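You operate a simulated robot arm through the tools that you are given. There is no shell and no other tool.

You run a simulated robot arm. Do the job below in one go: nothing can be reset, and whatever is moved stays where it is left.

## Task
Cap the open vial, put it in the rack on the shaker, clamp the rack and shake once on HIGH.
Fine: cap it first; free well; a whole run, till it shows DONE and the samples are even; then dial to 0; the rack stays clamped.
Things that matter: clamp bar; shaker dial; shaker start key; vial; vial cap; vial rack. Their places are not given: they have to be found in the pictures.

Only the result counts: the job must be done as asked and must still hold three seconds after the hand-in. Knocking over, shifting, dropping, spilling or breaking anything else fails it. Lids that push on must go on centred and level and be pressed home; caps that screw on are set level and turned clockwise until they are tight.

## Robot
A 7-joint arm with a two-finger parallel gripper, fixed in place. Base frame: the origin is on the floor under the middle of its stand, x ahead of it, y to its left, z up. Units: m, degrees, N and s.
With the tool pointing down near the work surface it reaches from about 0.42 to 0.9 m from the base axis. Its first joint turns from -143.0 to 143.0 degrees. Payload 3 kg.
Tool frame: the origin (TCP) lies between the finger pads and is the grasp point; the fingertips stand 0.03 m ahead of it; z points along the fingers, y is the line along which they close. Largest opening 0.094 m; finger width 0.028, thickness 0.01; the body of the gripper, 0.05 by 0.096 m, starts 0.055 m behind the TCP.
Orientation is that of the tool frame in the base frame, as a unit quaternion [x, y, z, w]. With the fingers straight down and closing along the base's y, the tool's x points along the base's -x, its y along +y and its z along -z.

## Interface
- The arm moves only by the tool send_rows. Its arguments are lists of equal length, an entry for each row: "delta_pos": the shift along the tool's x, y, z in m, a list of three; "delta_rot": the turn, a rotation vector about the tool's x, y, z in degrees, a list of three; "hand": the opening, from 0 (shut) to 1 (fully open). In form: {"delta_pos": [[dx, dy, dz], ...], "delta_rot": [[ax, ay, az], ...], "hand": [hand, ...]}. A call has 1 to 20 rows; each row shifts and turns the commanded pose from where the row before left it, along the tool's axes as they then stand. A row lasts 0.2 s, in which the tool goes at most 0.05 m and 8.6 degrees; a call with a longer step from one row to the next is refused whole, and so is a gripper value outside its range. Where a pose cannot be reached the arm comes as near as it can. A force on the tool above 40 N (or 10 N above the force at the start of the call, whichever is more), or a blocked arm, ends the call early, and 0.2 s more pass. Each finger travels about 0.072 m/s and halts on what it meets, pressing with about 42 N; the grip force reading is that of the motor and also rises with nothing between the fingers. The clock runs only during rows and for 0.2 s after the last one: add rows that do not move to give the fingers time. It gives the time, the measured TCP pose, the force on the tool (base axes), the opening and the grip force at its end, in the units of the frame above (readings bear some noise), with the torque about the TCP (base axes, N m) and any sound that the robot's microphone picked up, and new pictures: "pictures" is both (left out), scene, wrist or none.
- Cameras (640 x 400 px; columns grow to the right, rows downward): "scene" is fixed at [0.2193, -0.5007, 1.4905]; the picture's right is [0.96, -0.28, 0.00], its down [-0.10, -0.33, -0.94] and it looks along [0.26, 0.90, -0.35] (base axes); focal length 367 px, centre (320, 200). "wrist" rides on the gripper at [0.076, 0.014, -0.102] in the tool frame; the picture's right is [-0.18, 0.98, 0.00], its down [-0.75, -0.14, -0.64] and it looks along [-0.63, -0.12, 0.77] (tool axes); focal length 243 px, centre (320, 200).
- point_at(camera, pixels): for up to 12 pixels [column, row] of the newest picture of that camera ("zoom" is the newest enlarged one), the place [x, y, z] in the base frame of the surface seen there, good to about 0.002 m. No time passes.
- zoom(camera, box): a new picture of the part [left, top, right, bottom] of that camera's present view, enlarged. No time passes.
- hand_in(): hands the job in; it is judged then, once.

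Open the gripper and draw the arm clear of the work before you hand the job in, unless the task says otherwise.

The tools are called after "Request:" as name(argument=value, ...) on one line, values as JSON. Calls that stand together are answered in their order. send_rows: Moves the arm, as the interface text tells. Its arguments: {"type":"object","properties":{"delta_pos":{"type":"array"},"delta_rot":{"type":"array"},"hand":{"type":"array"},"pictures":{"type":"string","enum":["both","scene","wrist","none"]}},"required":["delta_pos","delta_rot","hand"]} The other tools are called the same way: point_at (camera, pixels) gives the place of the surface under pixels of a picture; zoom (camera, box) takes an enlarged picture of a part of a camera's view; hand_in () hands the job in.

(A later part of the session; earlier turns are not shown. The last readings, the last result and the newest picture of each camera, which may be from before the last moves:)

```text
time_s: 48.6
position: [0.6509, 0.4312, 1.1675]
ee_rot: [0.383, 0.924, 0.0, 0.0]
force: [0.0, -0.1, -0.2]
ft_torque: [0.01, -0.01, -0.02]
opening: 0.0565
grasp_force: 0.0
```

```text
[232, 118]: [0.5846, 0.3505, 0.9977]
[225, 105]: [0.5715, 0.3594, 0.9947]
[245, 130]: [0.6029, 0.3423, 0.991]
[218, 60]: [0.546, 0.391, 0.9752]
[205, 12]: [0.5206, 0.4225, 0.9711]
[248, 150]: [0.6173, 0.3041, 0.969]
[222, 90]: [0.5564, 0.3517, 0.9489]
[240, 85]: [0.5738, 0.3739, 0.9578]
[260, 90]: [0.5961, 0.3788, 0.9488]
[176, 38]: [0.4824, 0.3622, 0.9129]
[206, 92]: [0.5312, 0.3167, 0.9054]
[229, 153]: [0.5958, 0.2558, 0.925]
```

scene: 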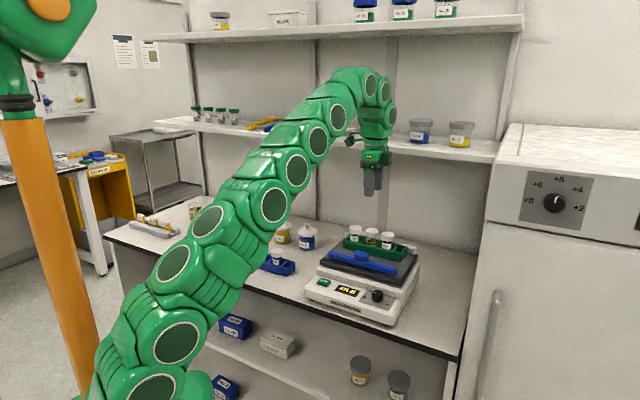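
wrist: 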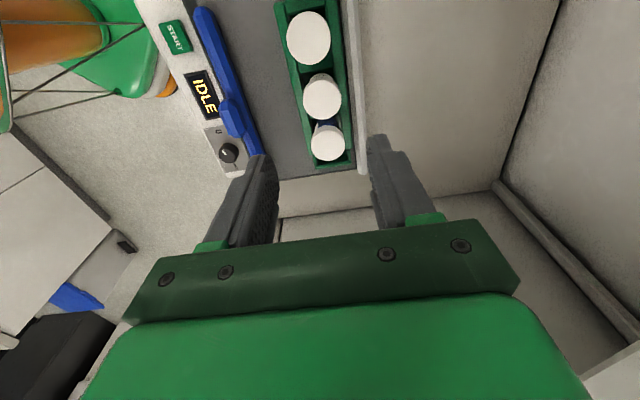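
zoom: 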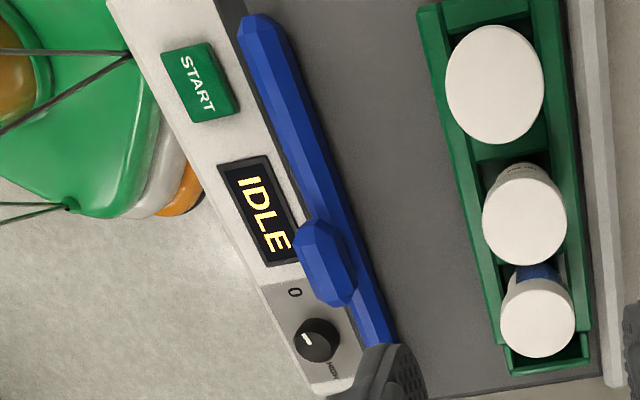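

The bar is a blue slider in front of the rack with a knob near (0.585, 0.345, top z 0.998); it should slide back against the rack. I turn the tool so the fingers close along the bar and move above the knob.

Request:
send_rows(delta_pos=[[0, 0, 0], [0, 0, 0], [0, 0, 0], [0, 0, 0], [0, 0, 0], [0, 0, 0], [0, 0, 0], [0, 0, 0], [0, 0, 0], [0, 0, 0], [0, 0, 0], [0, 0, 0], [0.035, -0.0042, 0], [0.035, -0.0042, 0.02], [0.035, -0.0042, 0.02], [0, 0, 0]], delta_rot=[[0, 0, -7.5], [0, 0, -7.5], [0, 0, -7.5], [0, 0, -7.5], [0, 0, -7.5], [0, 0, -7.5], [0, 0, -7.5], [0, 0, -7.5], [0, 0, -7.5], [0, 0, -7.5], [0, 0, -7.5], [0, 0, -7.5], [0, 0, 0], [0, 0, 0], [0, 0, 0], [0, 0, 0]], hand=[0.8, 0.8, 0.8, 0.8, 0.8, 0.8, 0.8, 0.8, 0.8, 0.8, 0.8, 0.8, 0.8, 0.8, 0.8, 0.8])

Request:
zoom(camera="wrist", box=[230, 60, 410, 200])

```text
time_s: 52.0
position: [0.5888, 0.3478, 1.1258]
ee_rot: [-0.383, 0.924, 0.0, 0.0]
force: [0.3, 0.3, 0.5]
ft_torque: [0.02, -0.01, 0.02]
opening: 0.0753
grasp_force: 0.1
```

scene: 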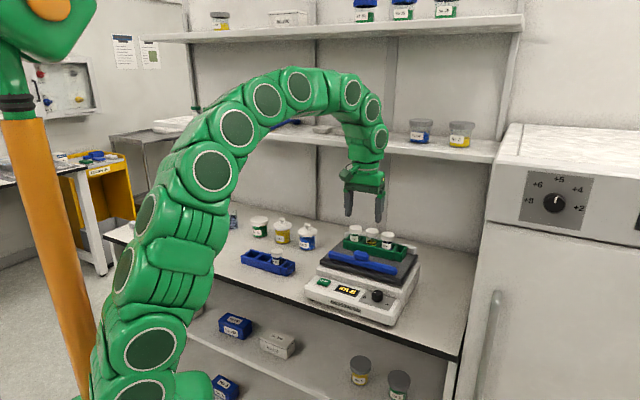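
wrist: 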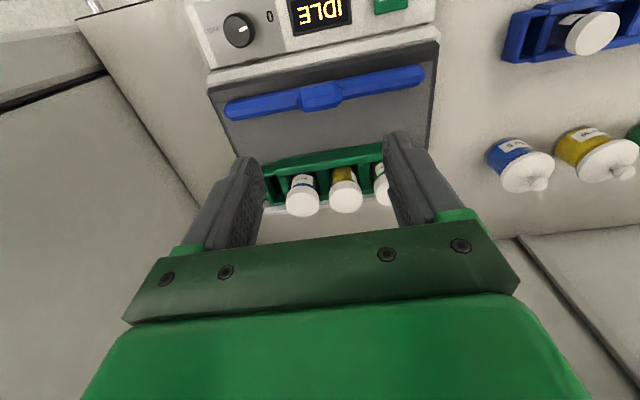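

```text
2.86 times, centred on (320, 130) of wrist
```

zoom: 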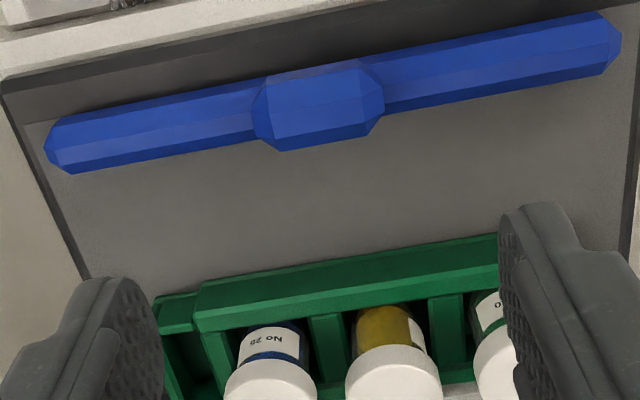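

The knob is at (320,98) px, near the tool axis. I measure its faces and the bar ends.

Request:
point_at(camera="zoom", pixels=[[320, 105], [262, 112], [380, 92], [318, 72], [322, 130], [325, 145], [260, 125], [385, 105], [150, 125], [500, 65], [60, 150], [612, 40]])

Request:
zoom(camera="scene", box=[335, 240, 395, 280])

Request:
point_at(camera="zoom", pixels=[[255, 130], [220, 120], [345, 150], [280, 110], [270, 175], [300, 120], [250, 105], [310, 200]])

```text
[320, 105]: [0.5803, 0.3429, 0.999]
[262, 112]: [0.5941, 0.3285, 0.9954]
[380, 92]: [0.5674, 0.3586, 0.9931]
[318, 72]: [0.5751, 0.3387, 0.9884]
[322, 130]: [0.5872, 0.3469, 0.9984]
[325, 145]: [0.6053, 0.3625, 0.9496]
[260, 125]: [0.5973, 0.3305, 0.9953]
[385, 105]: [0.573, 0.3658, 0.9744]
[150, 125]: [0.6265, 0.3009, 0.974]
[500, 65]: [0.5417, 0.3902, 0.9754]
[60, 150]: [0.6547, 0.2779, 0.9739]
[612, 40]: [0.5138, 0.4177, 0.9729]
```

```text
10.00 times, centred on (365, 260) of scene
```

zoom: 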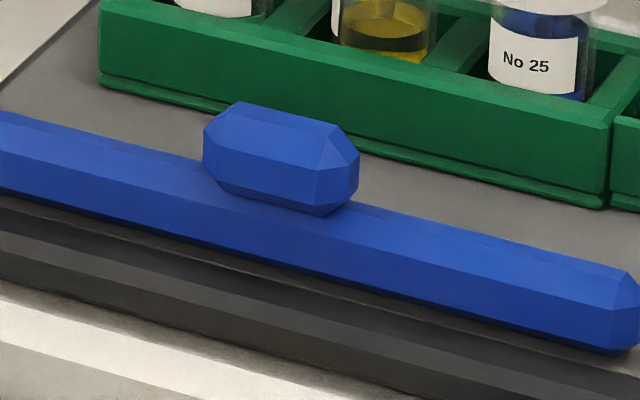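

```text
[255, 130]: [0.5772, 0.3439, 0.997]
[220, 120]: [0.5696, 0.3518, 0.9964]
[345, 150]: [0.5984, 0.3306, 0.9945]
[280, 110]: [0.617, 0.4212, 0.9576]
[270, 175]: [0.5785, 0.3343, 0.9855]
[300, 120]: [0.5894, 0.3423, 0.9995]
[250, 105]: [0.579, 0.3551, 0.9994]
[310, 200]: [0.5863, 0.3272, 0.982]
```

The bar spans w 0.066–0.268 at u 0.657; its knob is 43 mm long, centred at w 0.168. I lower the open fingers around the knob's ends.

Request:
send_rows(delta_pos=[[0.0041, 0.0009, 0.03], [0.0041, 0.0009, 0.03], [0.0041, 0.0009, 0.03], [0, 0, 0.018], [0, 0, 0.009], [0, 0, 0]], delta_rot=[[0, 0, 0], [0, 0, 0], [0, 0, 0], [0, 0, 0], [0, 0, 0], [0, 0, 0]], hand=[0.8, 0.8, 0.8, 0.8, 0.8, 0.8])

Request:
zoom(camera="wrist", box=[220, 80, 420, 230])

Request:
zoom(camera="scene", box=[325, 210, 415, 280])

```text
time_s: 53.4
position: [0.5759, 0.342, 1.011]
ee_rot: [-0.382, 0.924, 0.0, 0.0]
force: [0.0, 0.6, 0.2]
ft_torque: [-0.01, 0.01, 0.04]
opening: 0.0753
grasp_force: 0.1
```

scene: 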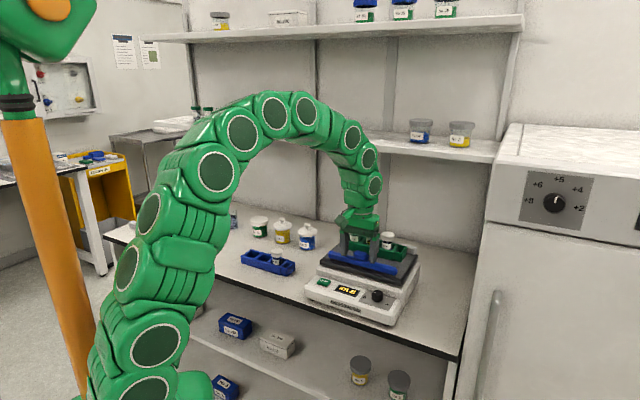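
wrist: 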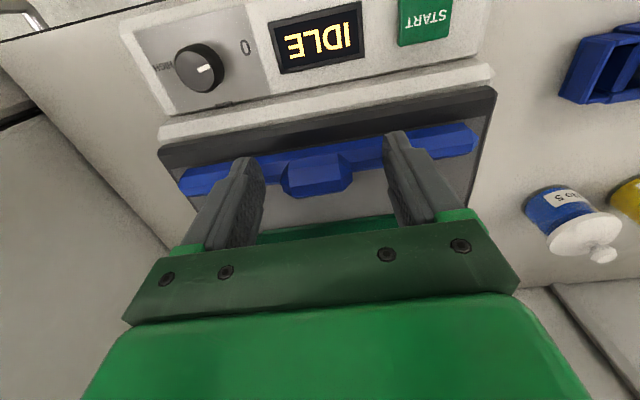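

```text
2.67 times, centred on (320, 155) of wrist
```

zoom: 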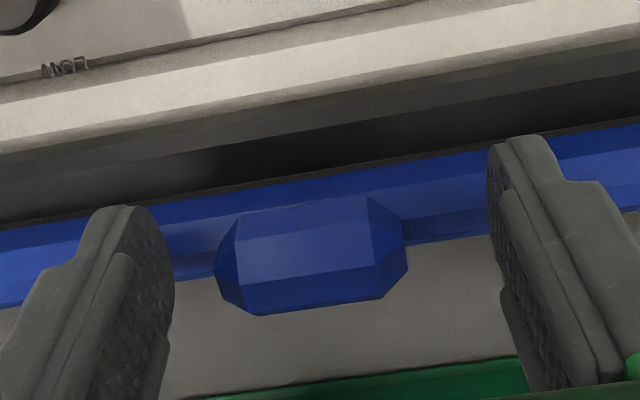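

```text
5.71 times, centred on (370, 245) of scene
```

zoom: 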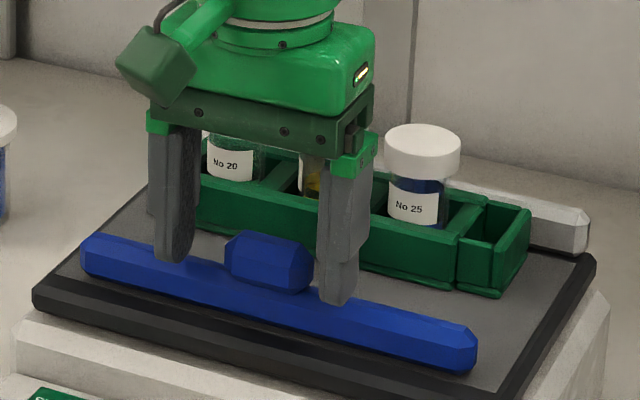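

The fingers straddle the knob, which is about 2 mm off toward the left finger. I centre on it and close.

Request:
send_rows(delta_pos=[[0, -0.002, 0.0015], [0, 0, 0], [0, 0, 0], [0, 0, 0], [0, 0, 0], [0, 0, 0]], delta_rot=[[0, 0, 0], [0, 0, 0], [0, 0, 0], [0, 0, 0], [0, 0, 0], [0, 0, 0]], hand=[0.8, 0.55, 0.48, 0.4, 0.3, 0.3])

Request:
zoom(camera="wrist", box=[220, 80, 420, 230])

```text
time_s: 54.8
position: [0.5782, 0.3408, 1.0078]
ee_rot: [-0.382, 0.924, 0.0, 0.001]
force: [2.2, -1.8, -1.6]
ft_torque: [-0.12, -0.11, -0.04]
opening: 0.0436
grasp_force: 45.4
```

scene: 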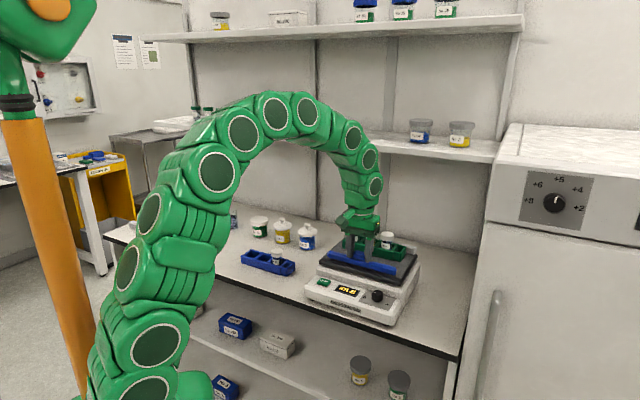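
wrist: 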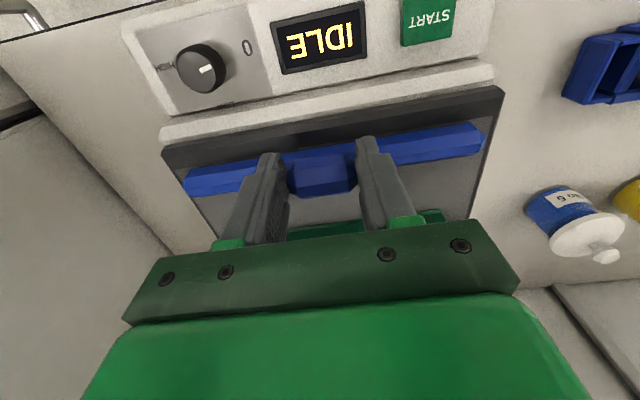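

```text
2.67 times, centred on (320, 155) of wrist
```

zoom: 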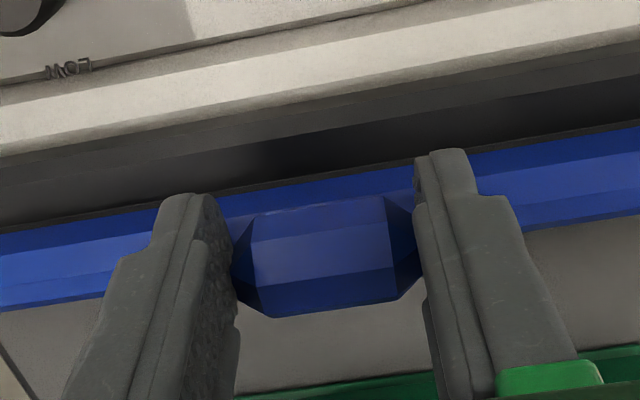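

The knob is gripped (43.6 mm). I slide it toward the rack by 15 mm and see whether it moves freely.

Request:
send_rows(delta_pos=[[-0.003, 0, 0], [-0.004, 0, 0], [-0.004, 0, 0], [-0.004, 0, 0], [0, 0, 0]], delta_rot=[[0, 0, 0], [0, 0, 0], [0, 0, 0], [0, 0, 0], [0, 0, 0]], hand=[0.3, 0.3, 0.3, 0.3, 0.3])

Request:
zoom(camera="wrist", box=[160, 60, 520, 240])

```text
time_s: 56.0
position: [0.5878, 0.3512, 1.0078]
ee_rot: [-0.382, 0.924, 0.001, 0.0]
force: [1.3, -2.2, 10.3]
ft_torque: [-0.84, 0.59, -0.13]
opening: 0.0433
grasp_force: 45.2
```

scene: 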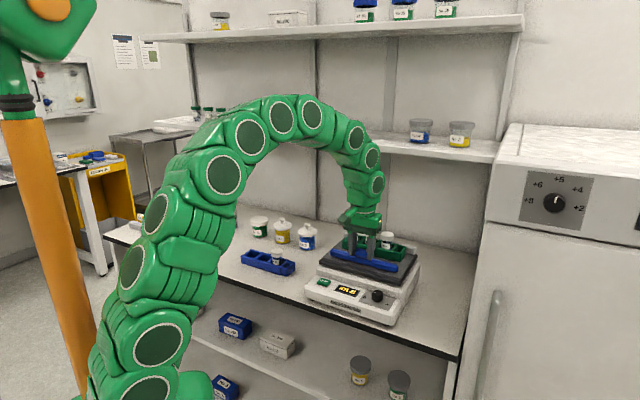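
wrist: 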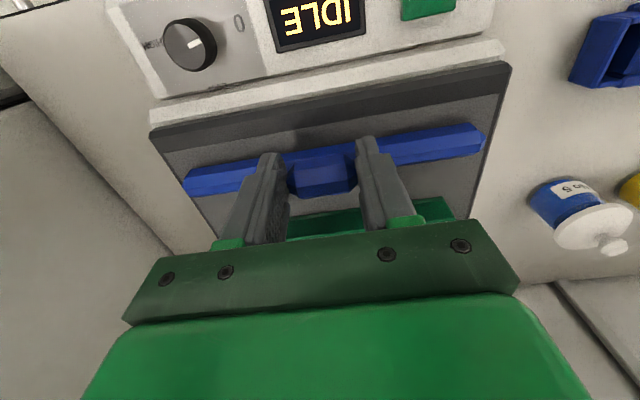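

```text
1.78 times, centred on (340, 150) of wrist
```

zoom: 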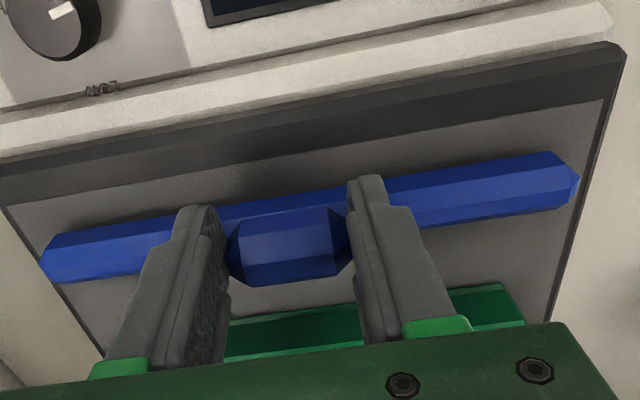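

The bar slides along with the hand. I continue toward the rack by 35 mm.

Request:
send_rows(delta_pos=[[-0.005, 0, 0], [-0.005, 0, 0], [-0.005, 0, 0], [-0.005, 0, 0], [-0.005, 0, 0], [-0.005, 0, 0], [-0.005, 0, 0], [0, 0, 0]], delta_rot=[[0, 0, 0], [0, 0, 0], [0, 0, 0], [0, 0, 0], [0, 0, 0], [0, 0, 0], [0, 0, 0], [0, 0, 0]], hand=[0.3, 0.3, 0.3, 0.3, 0.3, 0.3, 0.3, 0.3])

Request:
zoom(camera="wrist", box=[160, 60, 520, 240])

Request:
zoom(camera="scene", box=[325, 210, 415, 280])

```text
time_s: 57.8
position: [0.6124, 0.3753, 1.0088]
ee_rot: [-0.383, 0.924, 0.0, 0.001]
force: [2.1, -2.3, 20.8]
ft_torque: [0.27, -0.51, 0.04]
opening: 0.0436
grasp_force: 45.2
```

scene: 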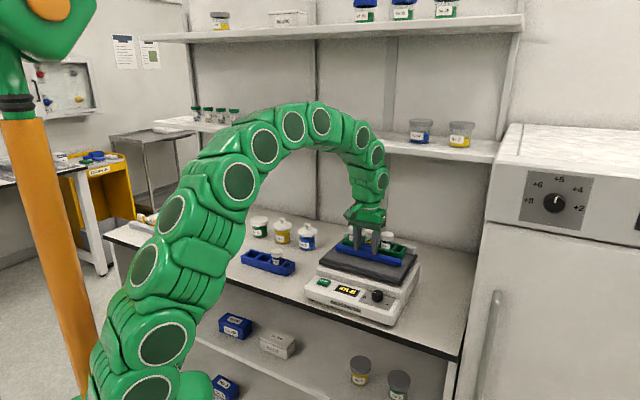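
wrist: 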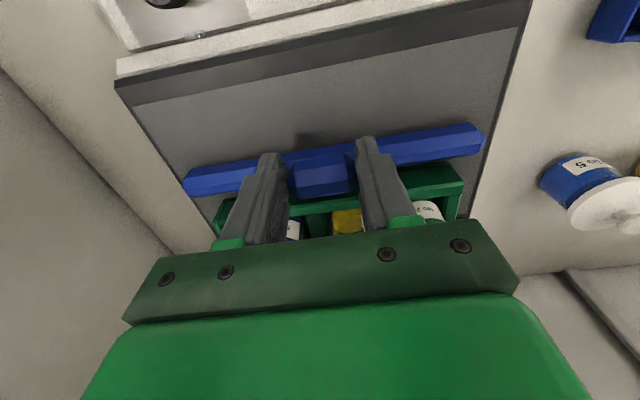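

```text
1.78 times, centred on (340, 150) of wrist
```

zoom: 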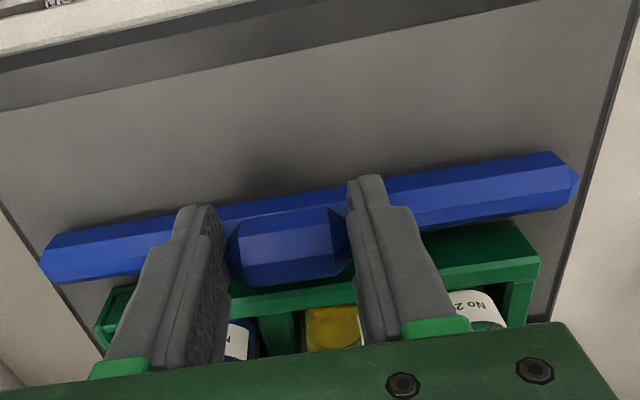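

```text
5.71 times, centred on (370, 245) of scene
```

zoom: 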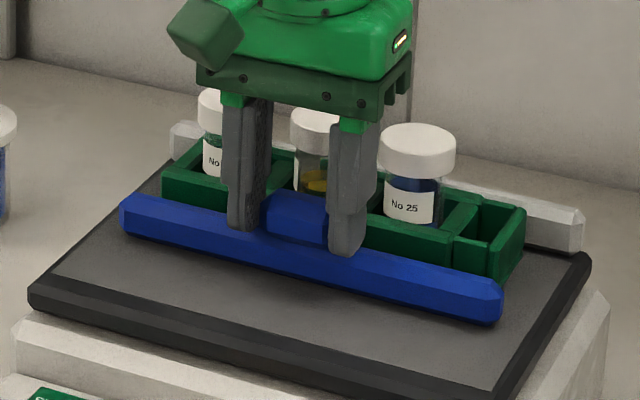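

About 20 mm remain to the rack, with some vertical load building up. I ease up slightly and go on in smaller steps.

Request:
send_rows(delta_pos=[[0, 0, -0.0008], [-0.003, 0, 0], [-0.003, 0, 0], [-0.003, 0, 0], [-0.003, 0, 0], [-0.002, 0, 0], [0, 0, 0]], delta_rot=[[0, 0, 0], [0, 0, 0], [0, 0, 0], [0, 0, 0], [0, 0, 0], [0, 0, 0], [0, 0, 0]], hand=[0.3, 0.3, 0.3, 0.3, 0.3, 0.3, 0.3])

Request:
zoom(camera="scene", box=[325, 210, 415, 280])

Request:
zoom(camera="wrist", box=[160, 60, 520, 240])

```text
time_s: 59.4
position: [0.6225, 0.384, 1.0096]
ee_rot: [-0.383, 0.924, 0.0, 0.0]
force: [0.3, -2.9, -5.6]
ft_torque: [-1.0, 0.95, -0.08]
opening: 0.0434
grasp_force: 44.7
```

scene: 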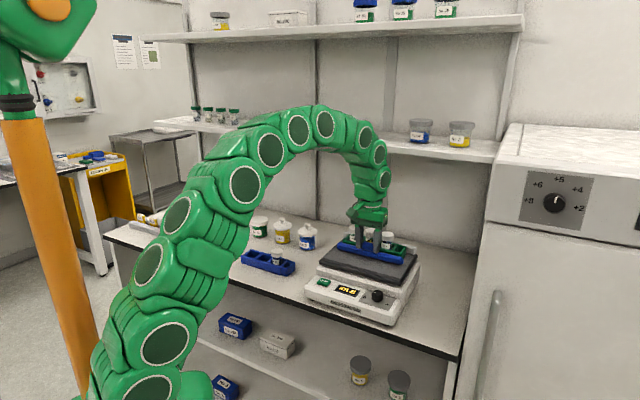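
wrist: 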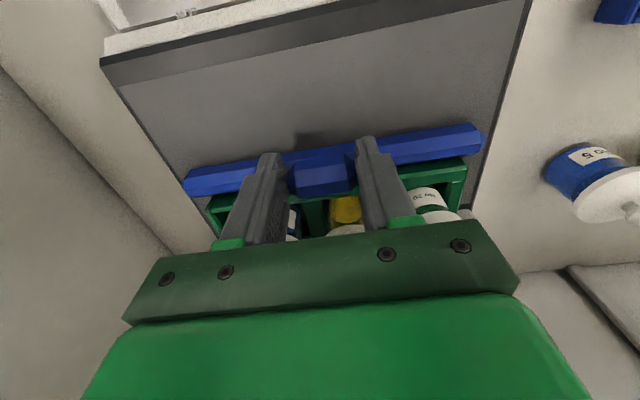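

```text
5.71 times, centred on (370, 245) of scene
```

zoom: 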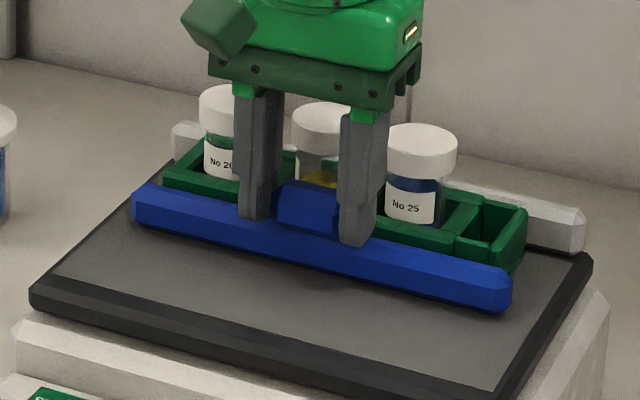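

```text
1.78 times, centred on (340, 150) of wrist
```

zoom: 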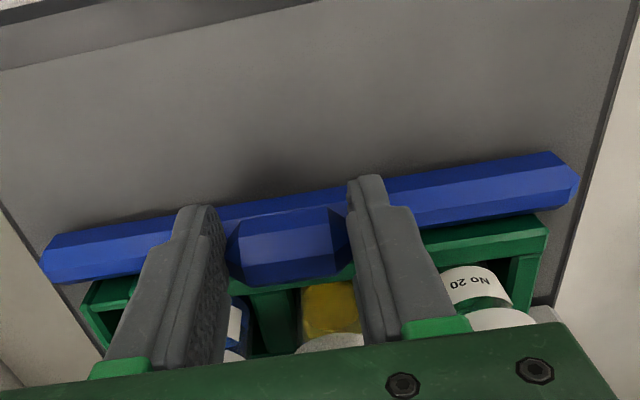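

About 7 mm remain. I go on in 1.5 mm steps until it meets the rack.

Request:
send_rows(delta_pos=[[-0.0015, 0, 0.0003], [-0.0015, 0, 0], [-0.0015, 0, 0], [-0.0015, 0, 0], [-0.0015, 0, 0], [0, 0, 0]], delta_rot=[[0, 0, 0], [0, 0, 0], [0, 0, 0], [0, 0, 0], [0, 0, 0], [0, 0, 0]], hand=[0.3, 0.3, 0.3, 0.3, 0.3, 0.3])

Request:
zoom(camera="scene", box=[325, 210, 415, 280])

Request:
zoom(camera="wrist", box=[160, 60, 520, 240])

```text
time_s: 60.8
position: [0.6281, 0.3893, 1.0073]
ee_rot: [-0.383, 0.924, 0.0, 0.0]
force: [-25.2, -29.2, 1.7]
ft_torque: [-0.69, 0.56, -0.07]
opening: 0.0437
grasp_force: 44.7
```

scene: 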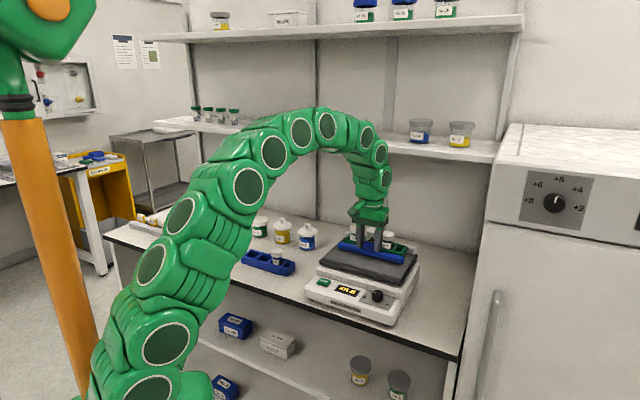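
wrist: 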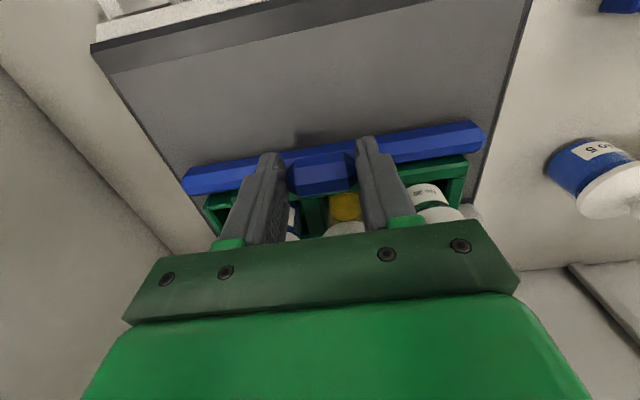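

```text
5.71 times, centred on (370, 245) of scene
```

zoom: 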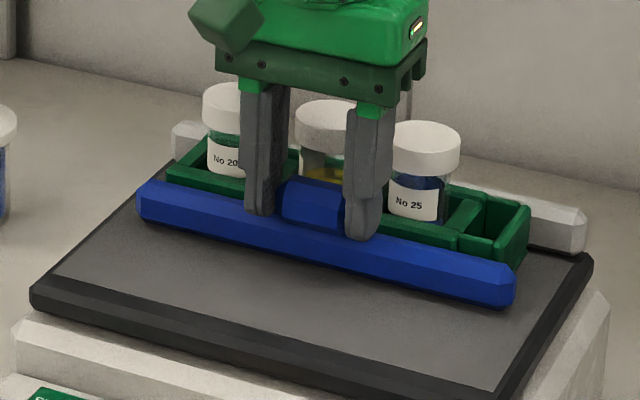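

```text
1.78 times, centred on (340, 150) of wrist
```

zoom: 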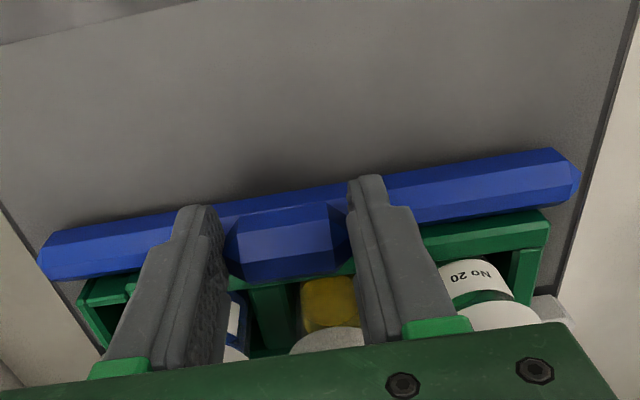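

The bar now presses on the rack with about 39 N. I push 1 mm more to see if it seats with a sound.

Request:
send_rows(delta_pos=[[-0.001, 0, 0], [0, 0, 0]], delta_rot=[[0, 0, 0], [0, 0, 0]], hand=[0.3, 0.3], pictures="wrist")

Request:
zoom(camera="scene", box=[325, 210, 415, 280])

```text
time_s: 61.4
position: [0.6299, 0.3907, 1.0088]
ee_rot: [-0.383, 0.924, 0.001, -0.001]
force: [-25.6, -27.9, -1.5]
ft_torque: [-0.67, 0.62, -0.06]
opening: 0.0433
grasp_force: 44.8
```

wrist: 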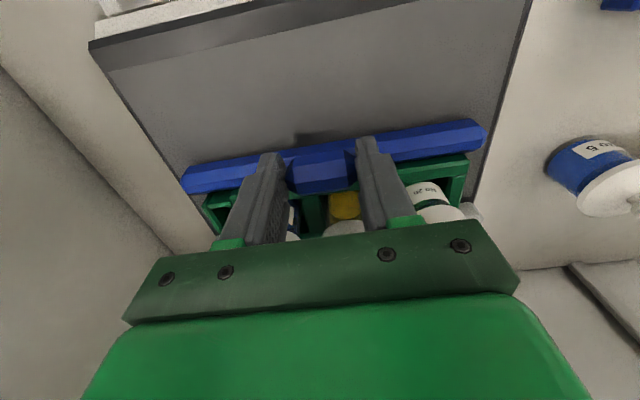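

```text
5.71 times, centred on (370, 245) of scene
```

zoom: 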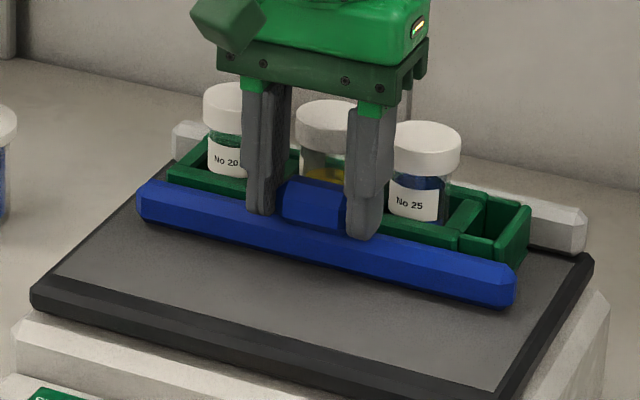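

The force stayed at 38 N, so something slid. I zoom on the rack/rail/bar ends to see whether any gap is left.

Request:
zoom(camera="scene", box=[385, 235, 420, 265])

Request:
zoom(camera="scene", box=[343, 225, 375, 255])

Request:
zoom(camera="wrist", box=[380, 110, 500, 230])

Request:
zoom(camera="wrist", box=[170, 110, 290, 230])

```text
13.33 times, centred on (402, 250) of scene
```

zoom: 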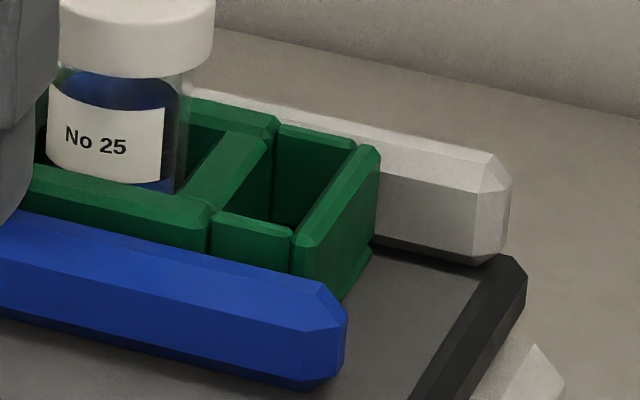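

```text
13.33 times, centred on (359, 240) of scene
```

zoom: 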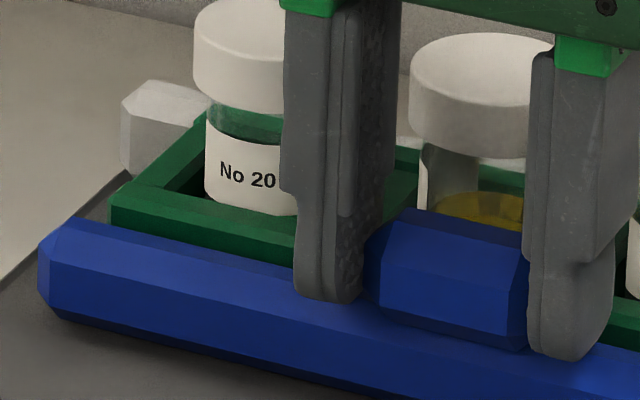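

```text
3.33 times, centred on (440, 170) of wrist
```

zoom: 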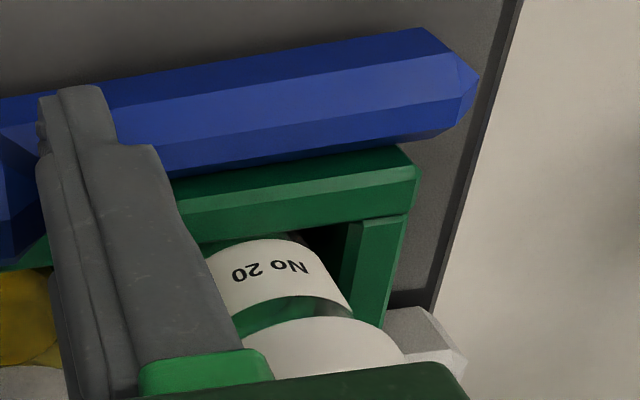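

```text
3.33 times, centred on (230, 170) of wrist
```

zoom: 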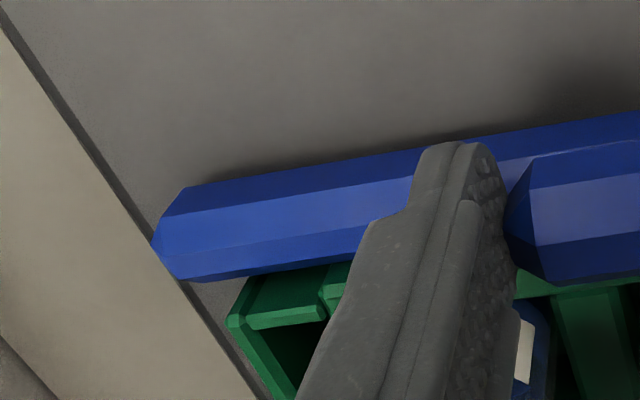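

The rack now touches the back rail. I push a little more, in 0.7 mm steps, to make sure the clamp is fully home (listening for a click).

Request:
send_rows(delta_pos=[[-0.0007, 0, 0], [-0.0007, 0, 0], [-0.0007, 0, 0], [0, 0, 0]], delta_rot=[[0, 0, 0], [0, 0, 0], [0, 0, 0], [0, 0, 0]], hand=[0.3, 0.3, 0.3, 0.3], pictures="wrist")

Request:
zoom(camera="scene", box=[385, 235, 420, 265])

Request:
zoom(camera="scene", box=[343, 225, 375, 255])

```text
time_s: 62.4
position: [0.6303, 0.3918, 1.0078]
ee_rot: [-0.383, 0.924, 0.0, 0.0]
force: [-23.7, -26.9, -5.3]
ft_torque: [-0.69, 0.71, 0.01]
opening: 0.0432
grasp_force: 45.1
```

wrist: 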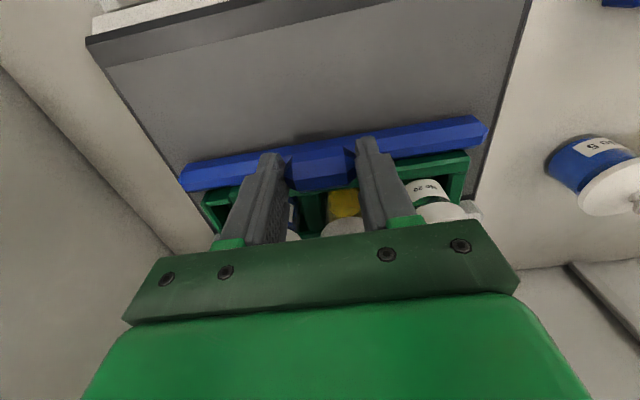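

```text
13.33 times, centred on (402, 250) of scene
```

zoom: 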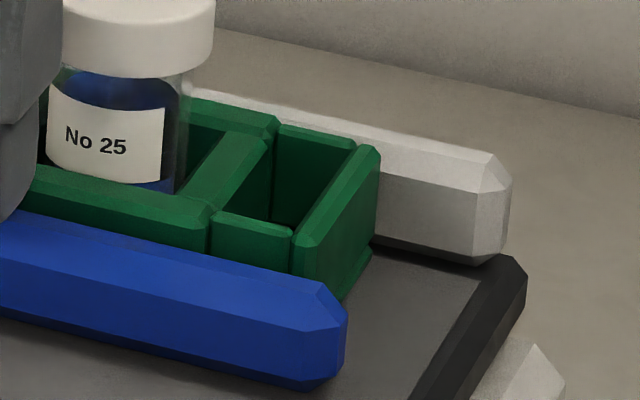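

```text
13.33 times, centred on (359, 240) of scene
```

zoom: 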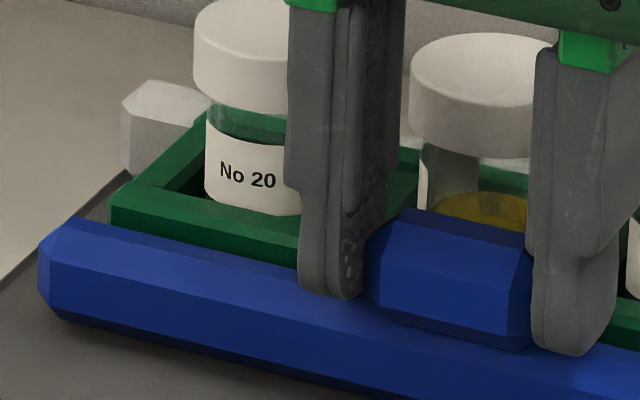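

The bar is unmoved in both pictures while the fingers slipped on the knob, so it is hard against the rack, which is against the rail. I open the fingers and rise clear.

Request:
send_rows(delta_pos=[[0, 0, 0], [0, 0, 0], [0, 0, 0], [0, 0, -0.01], [0, 0, -0.03], [0.02, 0, -0.035], [0.03, 0, -0.03], [0, 0, 0]], delta_rot=[[0, 0, 0], [0, 0, 0], [0, 0, 0], [0, 0, 0], [0, 0, 0], [0, 0, 0], [0, 0, 0], [0, 0, 0]], hand=[0.55, 0.7, 0.7, 0.7, 0.7, 0.7, 0.7, 0.7])

Request:
zoom(camera="scene", box=[325, 210, 415, 280])

Request:
zoom(camera="wrist", box=[180, 40, 480, 220])

```text
time_s: 64.2
position: [0.5934, 0.3561, 1.1119]
ee_rot: [-0.382, 0.924, 0.001, -0.001]
force: [0.3, 0.3, 1.2]
ft_torque: [0.0, 0.0, -0.02]
opening: 0.066
grasp_force: 0.1
```

scene: 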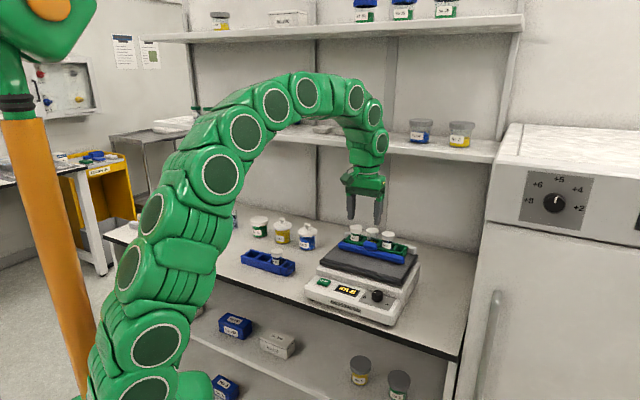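
wrist: 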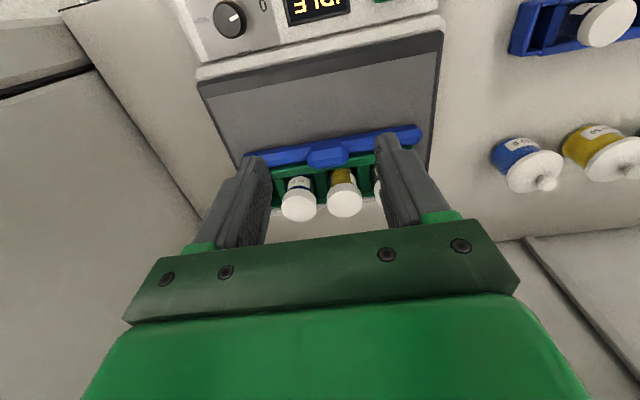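

```text
5.71 times, centred on (370, 245) of scene
```

zoom: 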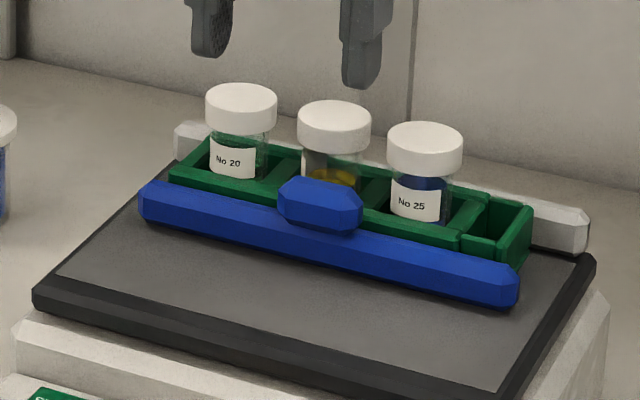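

```text
2.13 times, centred on (330, 130) of wrist
```

zoom: 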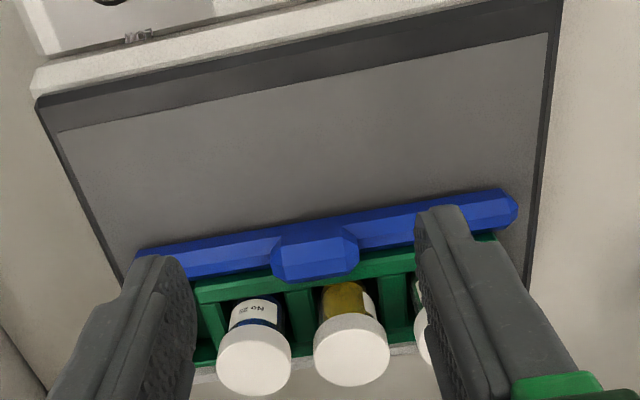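

The bar stays against the rack after release. Next the dial at about (0.596, 0.256): I move above it for a close look.

Request:
send_rows(delta_pos=[[0.0232, -0.0242, 0.01], [0.0231, -0.0242, 0.02], [0.0231, -0.0242, 0.03], [0, 0, 0]], delta_rot=[[0, 0, 0], [0, 0, 0], [0, 0, 0], [0, 0, 0]], hand=[0.7, 0.7, 0.7, 0.7])

Request:
zoom(camera="wrist", box=[250, 50, 400, 170])

Request:
zoom(camera="scene", box=[355, 275, 405, 315])

```text
time_s: 65.2
position: [0.5977, 0.2558, 1.0512]
ee_rot: [-0.383, 0.924, 0.001, 0.0]
force: [0.0, -0.4, 0.1]
ft_torque: [0.02, 0.01, 0.0]
opening: 0.0658
grasp_force: 0.0
```

scene: 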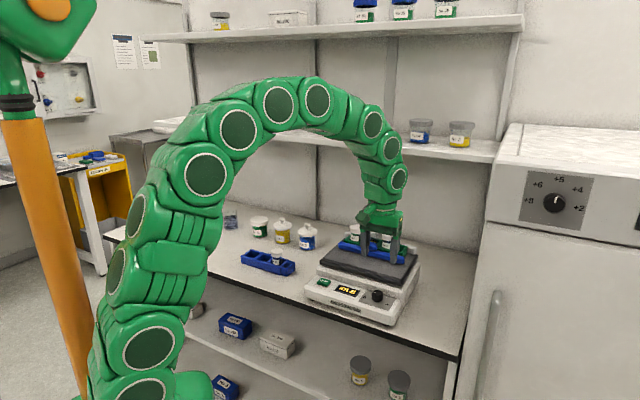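
wrist: 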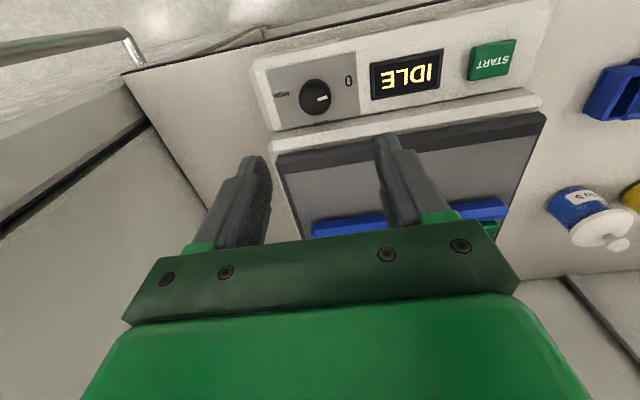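

```text
3.33 times, centred on (325, 110) of wrist
```

zoom: 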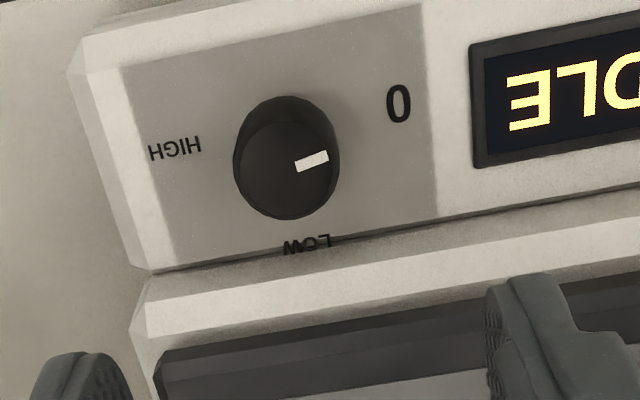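

```text
10.00 times, centred on (380, 295) of scene
```

zoom: 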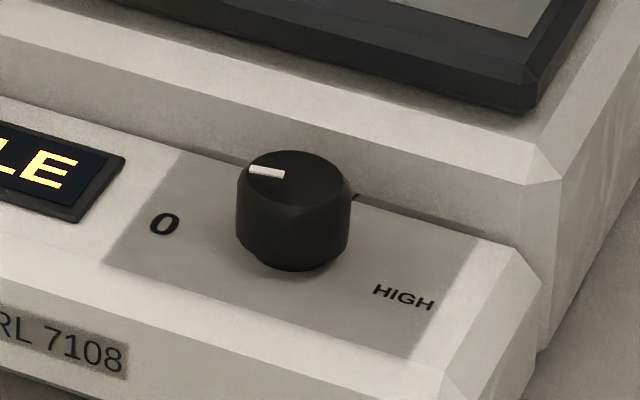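

The dial's mark points to "0" (right in this view), LOW is at the back, HIGH at the other side. I get the places of labels, mark and dial rim.

Request:
zoom(camera="wrist", box=[250, 50, 400, 170])

Request:
point_at(camera="zoom", pixels=[[398, 103], [307, 243], [175, 147], [287, 168], [240, 165], [333, 165], [287, 125], [287, 212], [298, 166], [326, 156], [175, 200], [400, 170]])

```text
3.33 times, centred on (325, 110) of wrist
```

zoom: 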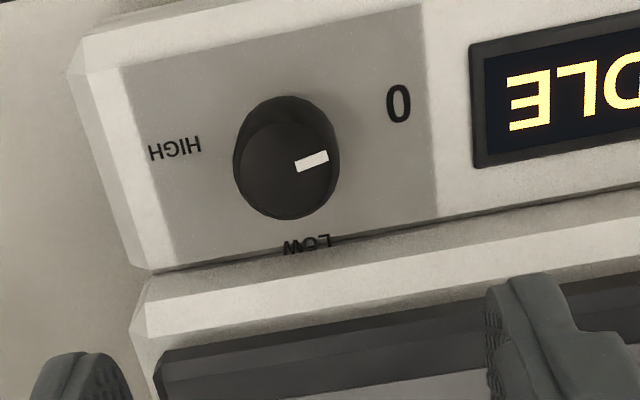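

```text
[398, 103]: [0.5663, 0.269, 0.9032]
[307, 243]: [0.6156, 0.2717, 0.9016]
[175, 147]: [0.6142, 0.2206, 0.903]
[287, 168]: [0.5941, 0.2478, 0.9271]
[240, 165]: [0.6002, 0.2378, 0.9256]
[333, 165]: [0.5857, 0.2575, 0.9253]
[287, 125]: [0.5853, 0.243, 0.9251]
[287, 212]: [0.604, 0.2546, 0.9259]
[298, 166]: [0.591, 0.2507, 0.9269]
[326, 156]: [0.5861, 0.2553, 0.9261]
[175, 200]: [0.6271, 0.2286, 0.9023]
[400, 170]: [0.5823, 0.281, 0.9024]
```

Dial centre is near (0.594–0.595, 0.248–0.249), top z 0.926, panel z 0.9025; "0" to HIGH is about 197° clockwise. I lower to just above the dial and re-check centring.

Request:
send_rows(delta_pos=[[0.007, -0.0029, 0.03], [0, 0, 0.03], [0, 0, 0.025], [0, 0, 0]], delta_rot=[[0, 0, 0], [0, 0, 0], [0, 0, 0], [0, 0, 0]], hand=[0.6, 0.55, 0.5, 0.5], pictures="wrist")

Request:
zoom(camera="wrist", box=[240, 90, 400, 220])

Request:
zoom(camera="scene", box=[345, 255, 415, 315])

```text
time_s: 66.2
position: [0.5929, 0.2493, 0.9666]
ee_rot: [-0.383, 0.924, -0.001, 0.0]
force: [0.0, -0.6, -0.9]
ft_torque: [-0.02, 0.01, 0.0]
opening: 0.0467
grasp_force: 0.1
```

wrist: 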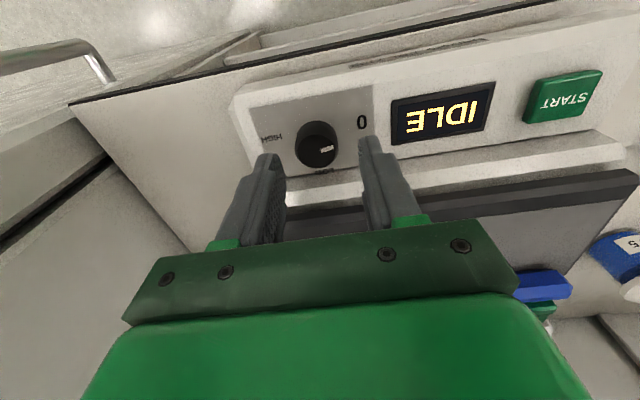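

```text
3.08 times, centred on (320, 155) of wrist
```

zoom: 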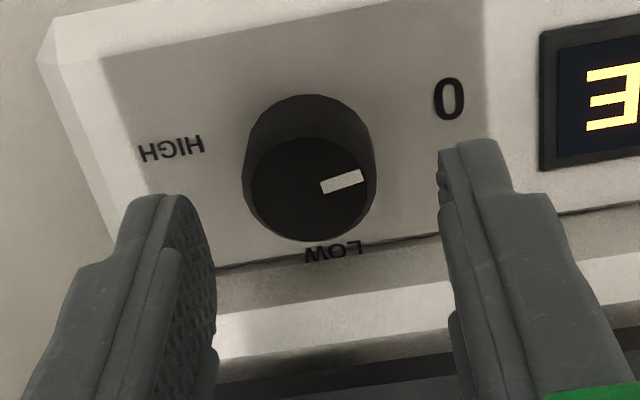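

```text
6.67 times, centred on (380, 285) of scene
```

zoom: 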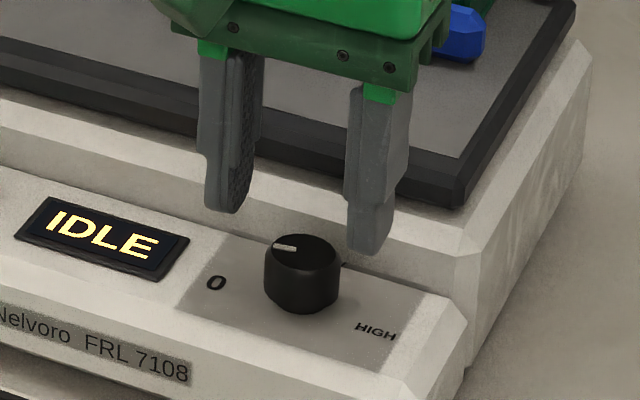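

Row matches and the dial is 1.7 mm to the left of the tool axis. I correct that, turn the tool to a starting yaw, and lower the open fingers around the dial.

Request:
send_rows(delta_pos=[[0, -0.0017, 0], [0, 0, 0], [0, 0, 0], [0, 0, 0.012], [0, 0, 0.01], [0, 0, 0.0065], [0, 0, 0]], delta_rot=[[0, 0, 0], [0, 0, -8.5], [0, 0, -8.5], [0, 0, -8], [0, 0, 0], [0, 0, 0], [0, 0, 0]], hand=[0.5, 0.5, 0.5, 0.5, 0.5, 0.5, 0.5])

Request:
zoom(camera="wrist", box=[240, 110, 400, 240])

Request:
zoom(camera="scene", box=[345, 255, 415, 315])

```text
time_s: 67.8
position: [0.5966, 0.2492, 0.9386]
ee_rot: [-0.573, 0.819, 0.001, 0.0]
force: [-0.6, 1.0, -0.1]
ft_torque: [-0.02, 0.01, -0.01]
opening: 0.0474
grasp_force: 0.2
```

scene: 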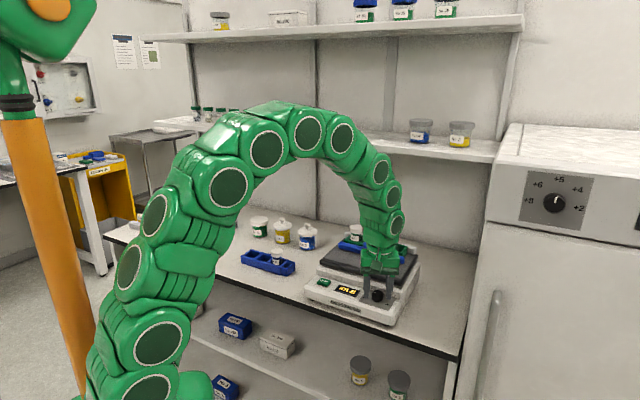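
wrist: 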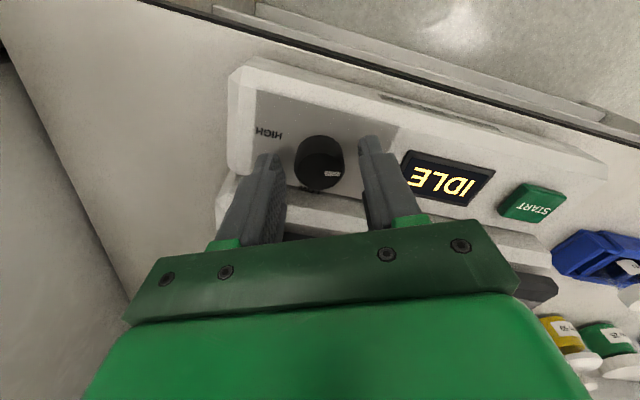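

```text
3.08 times, centred on (320, 175) of wrist
```

zoom: 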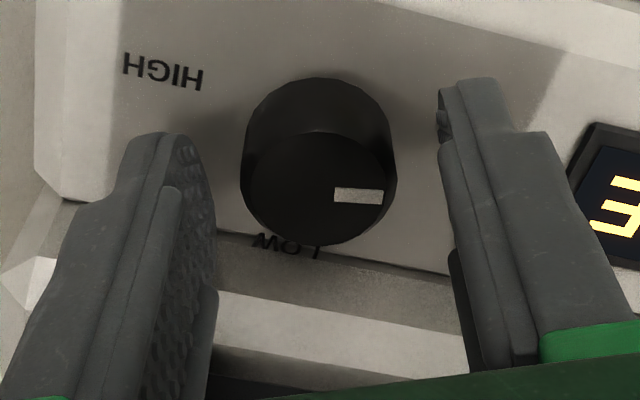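

```text
6.67 times, centred on (380, 285) of scene
```

zoom: 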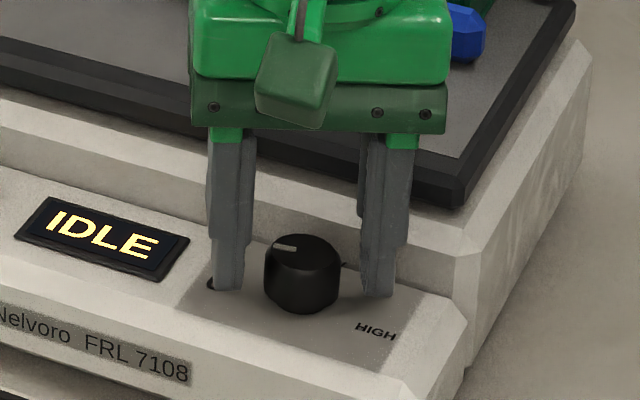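

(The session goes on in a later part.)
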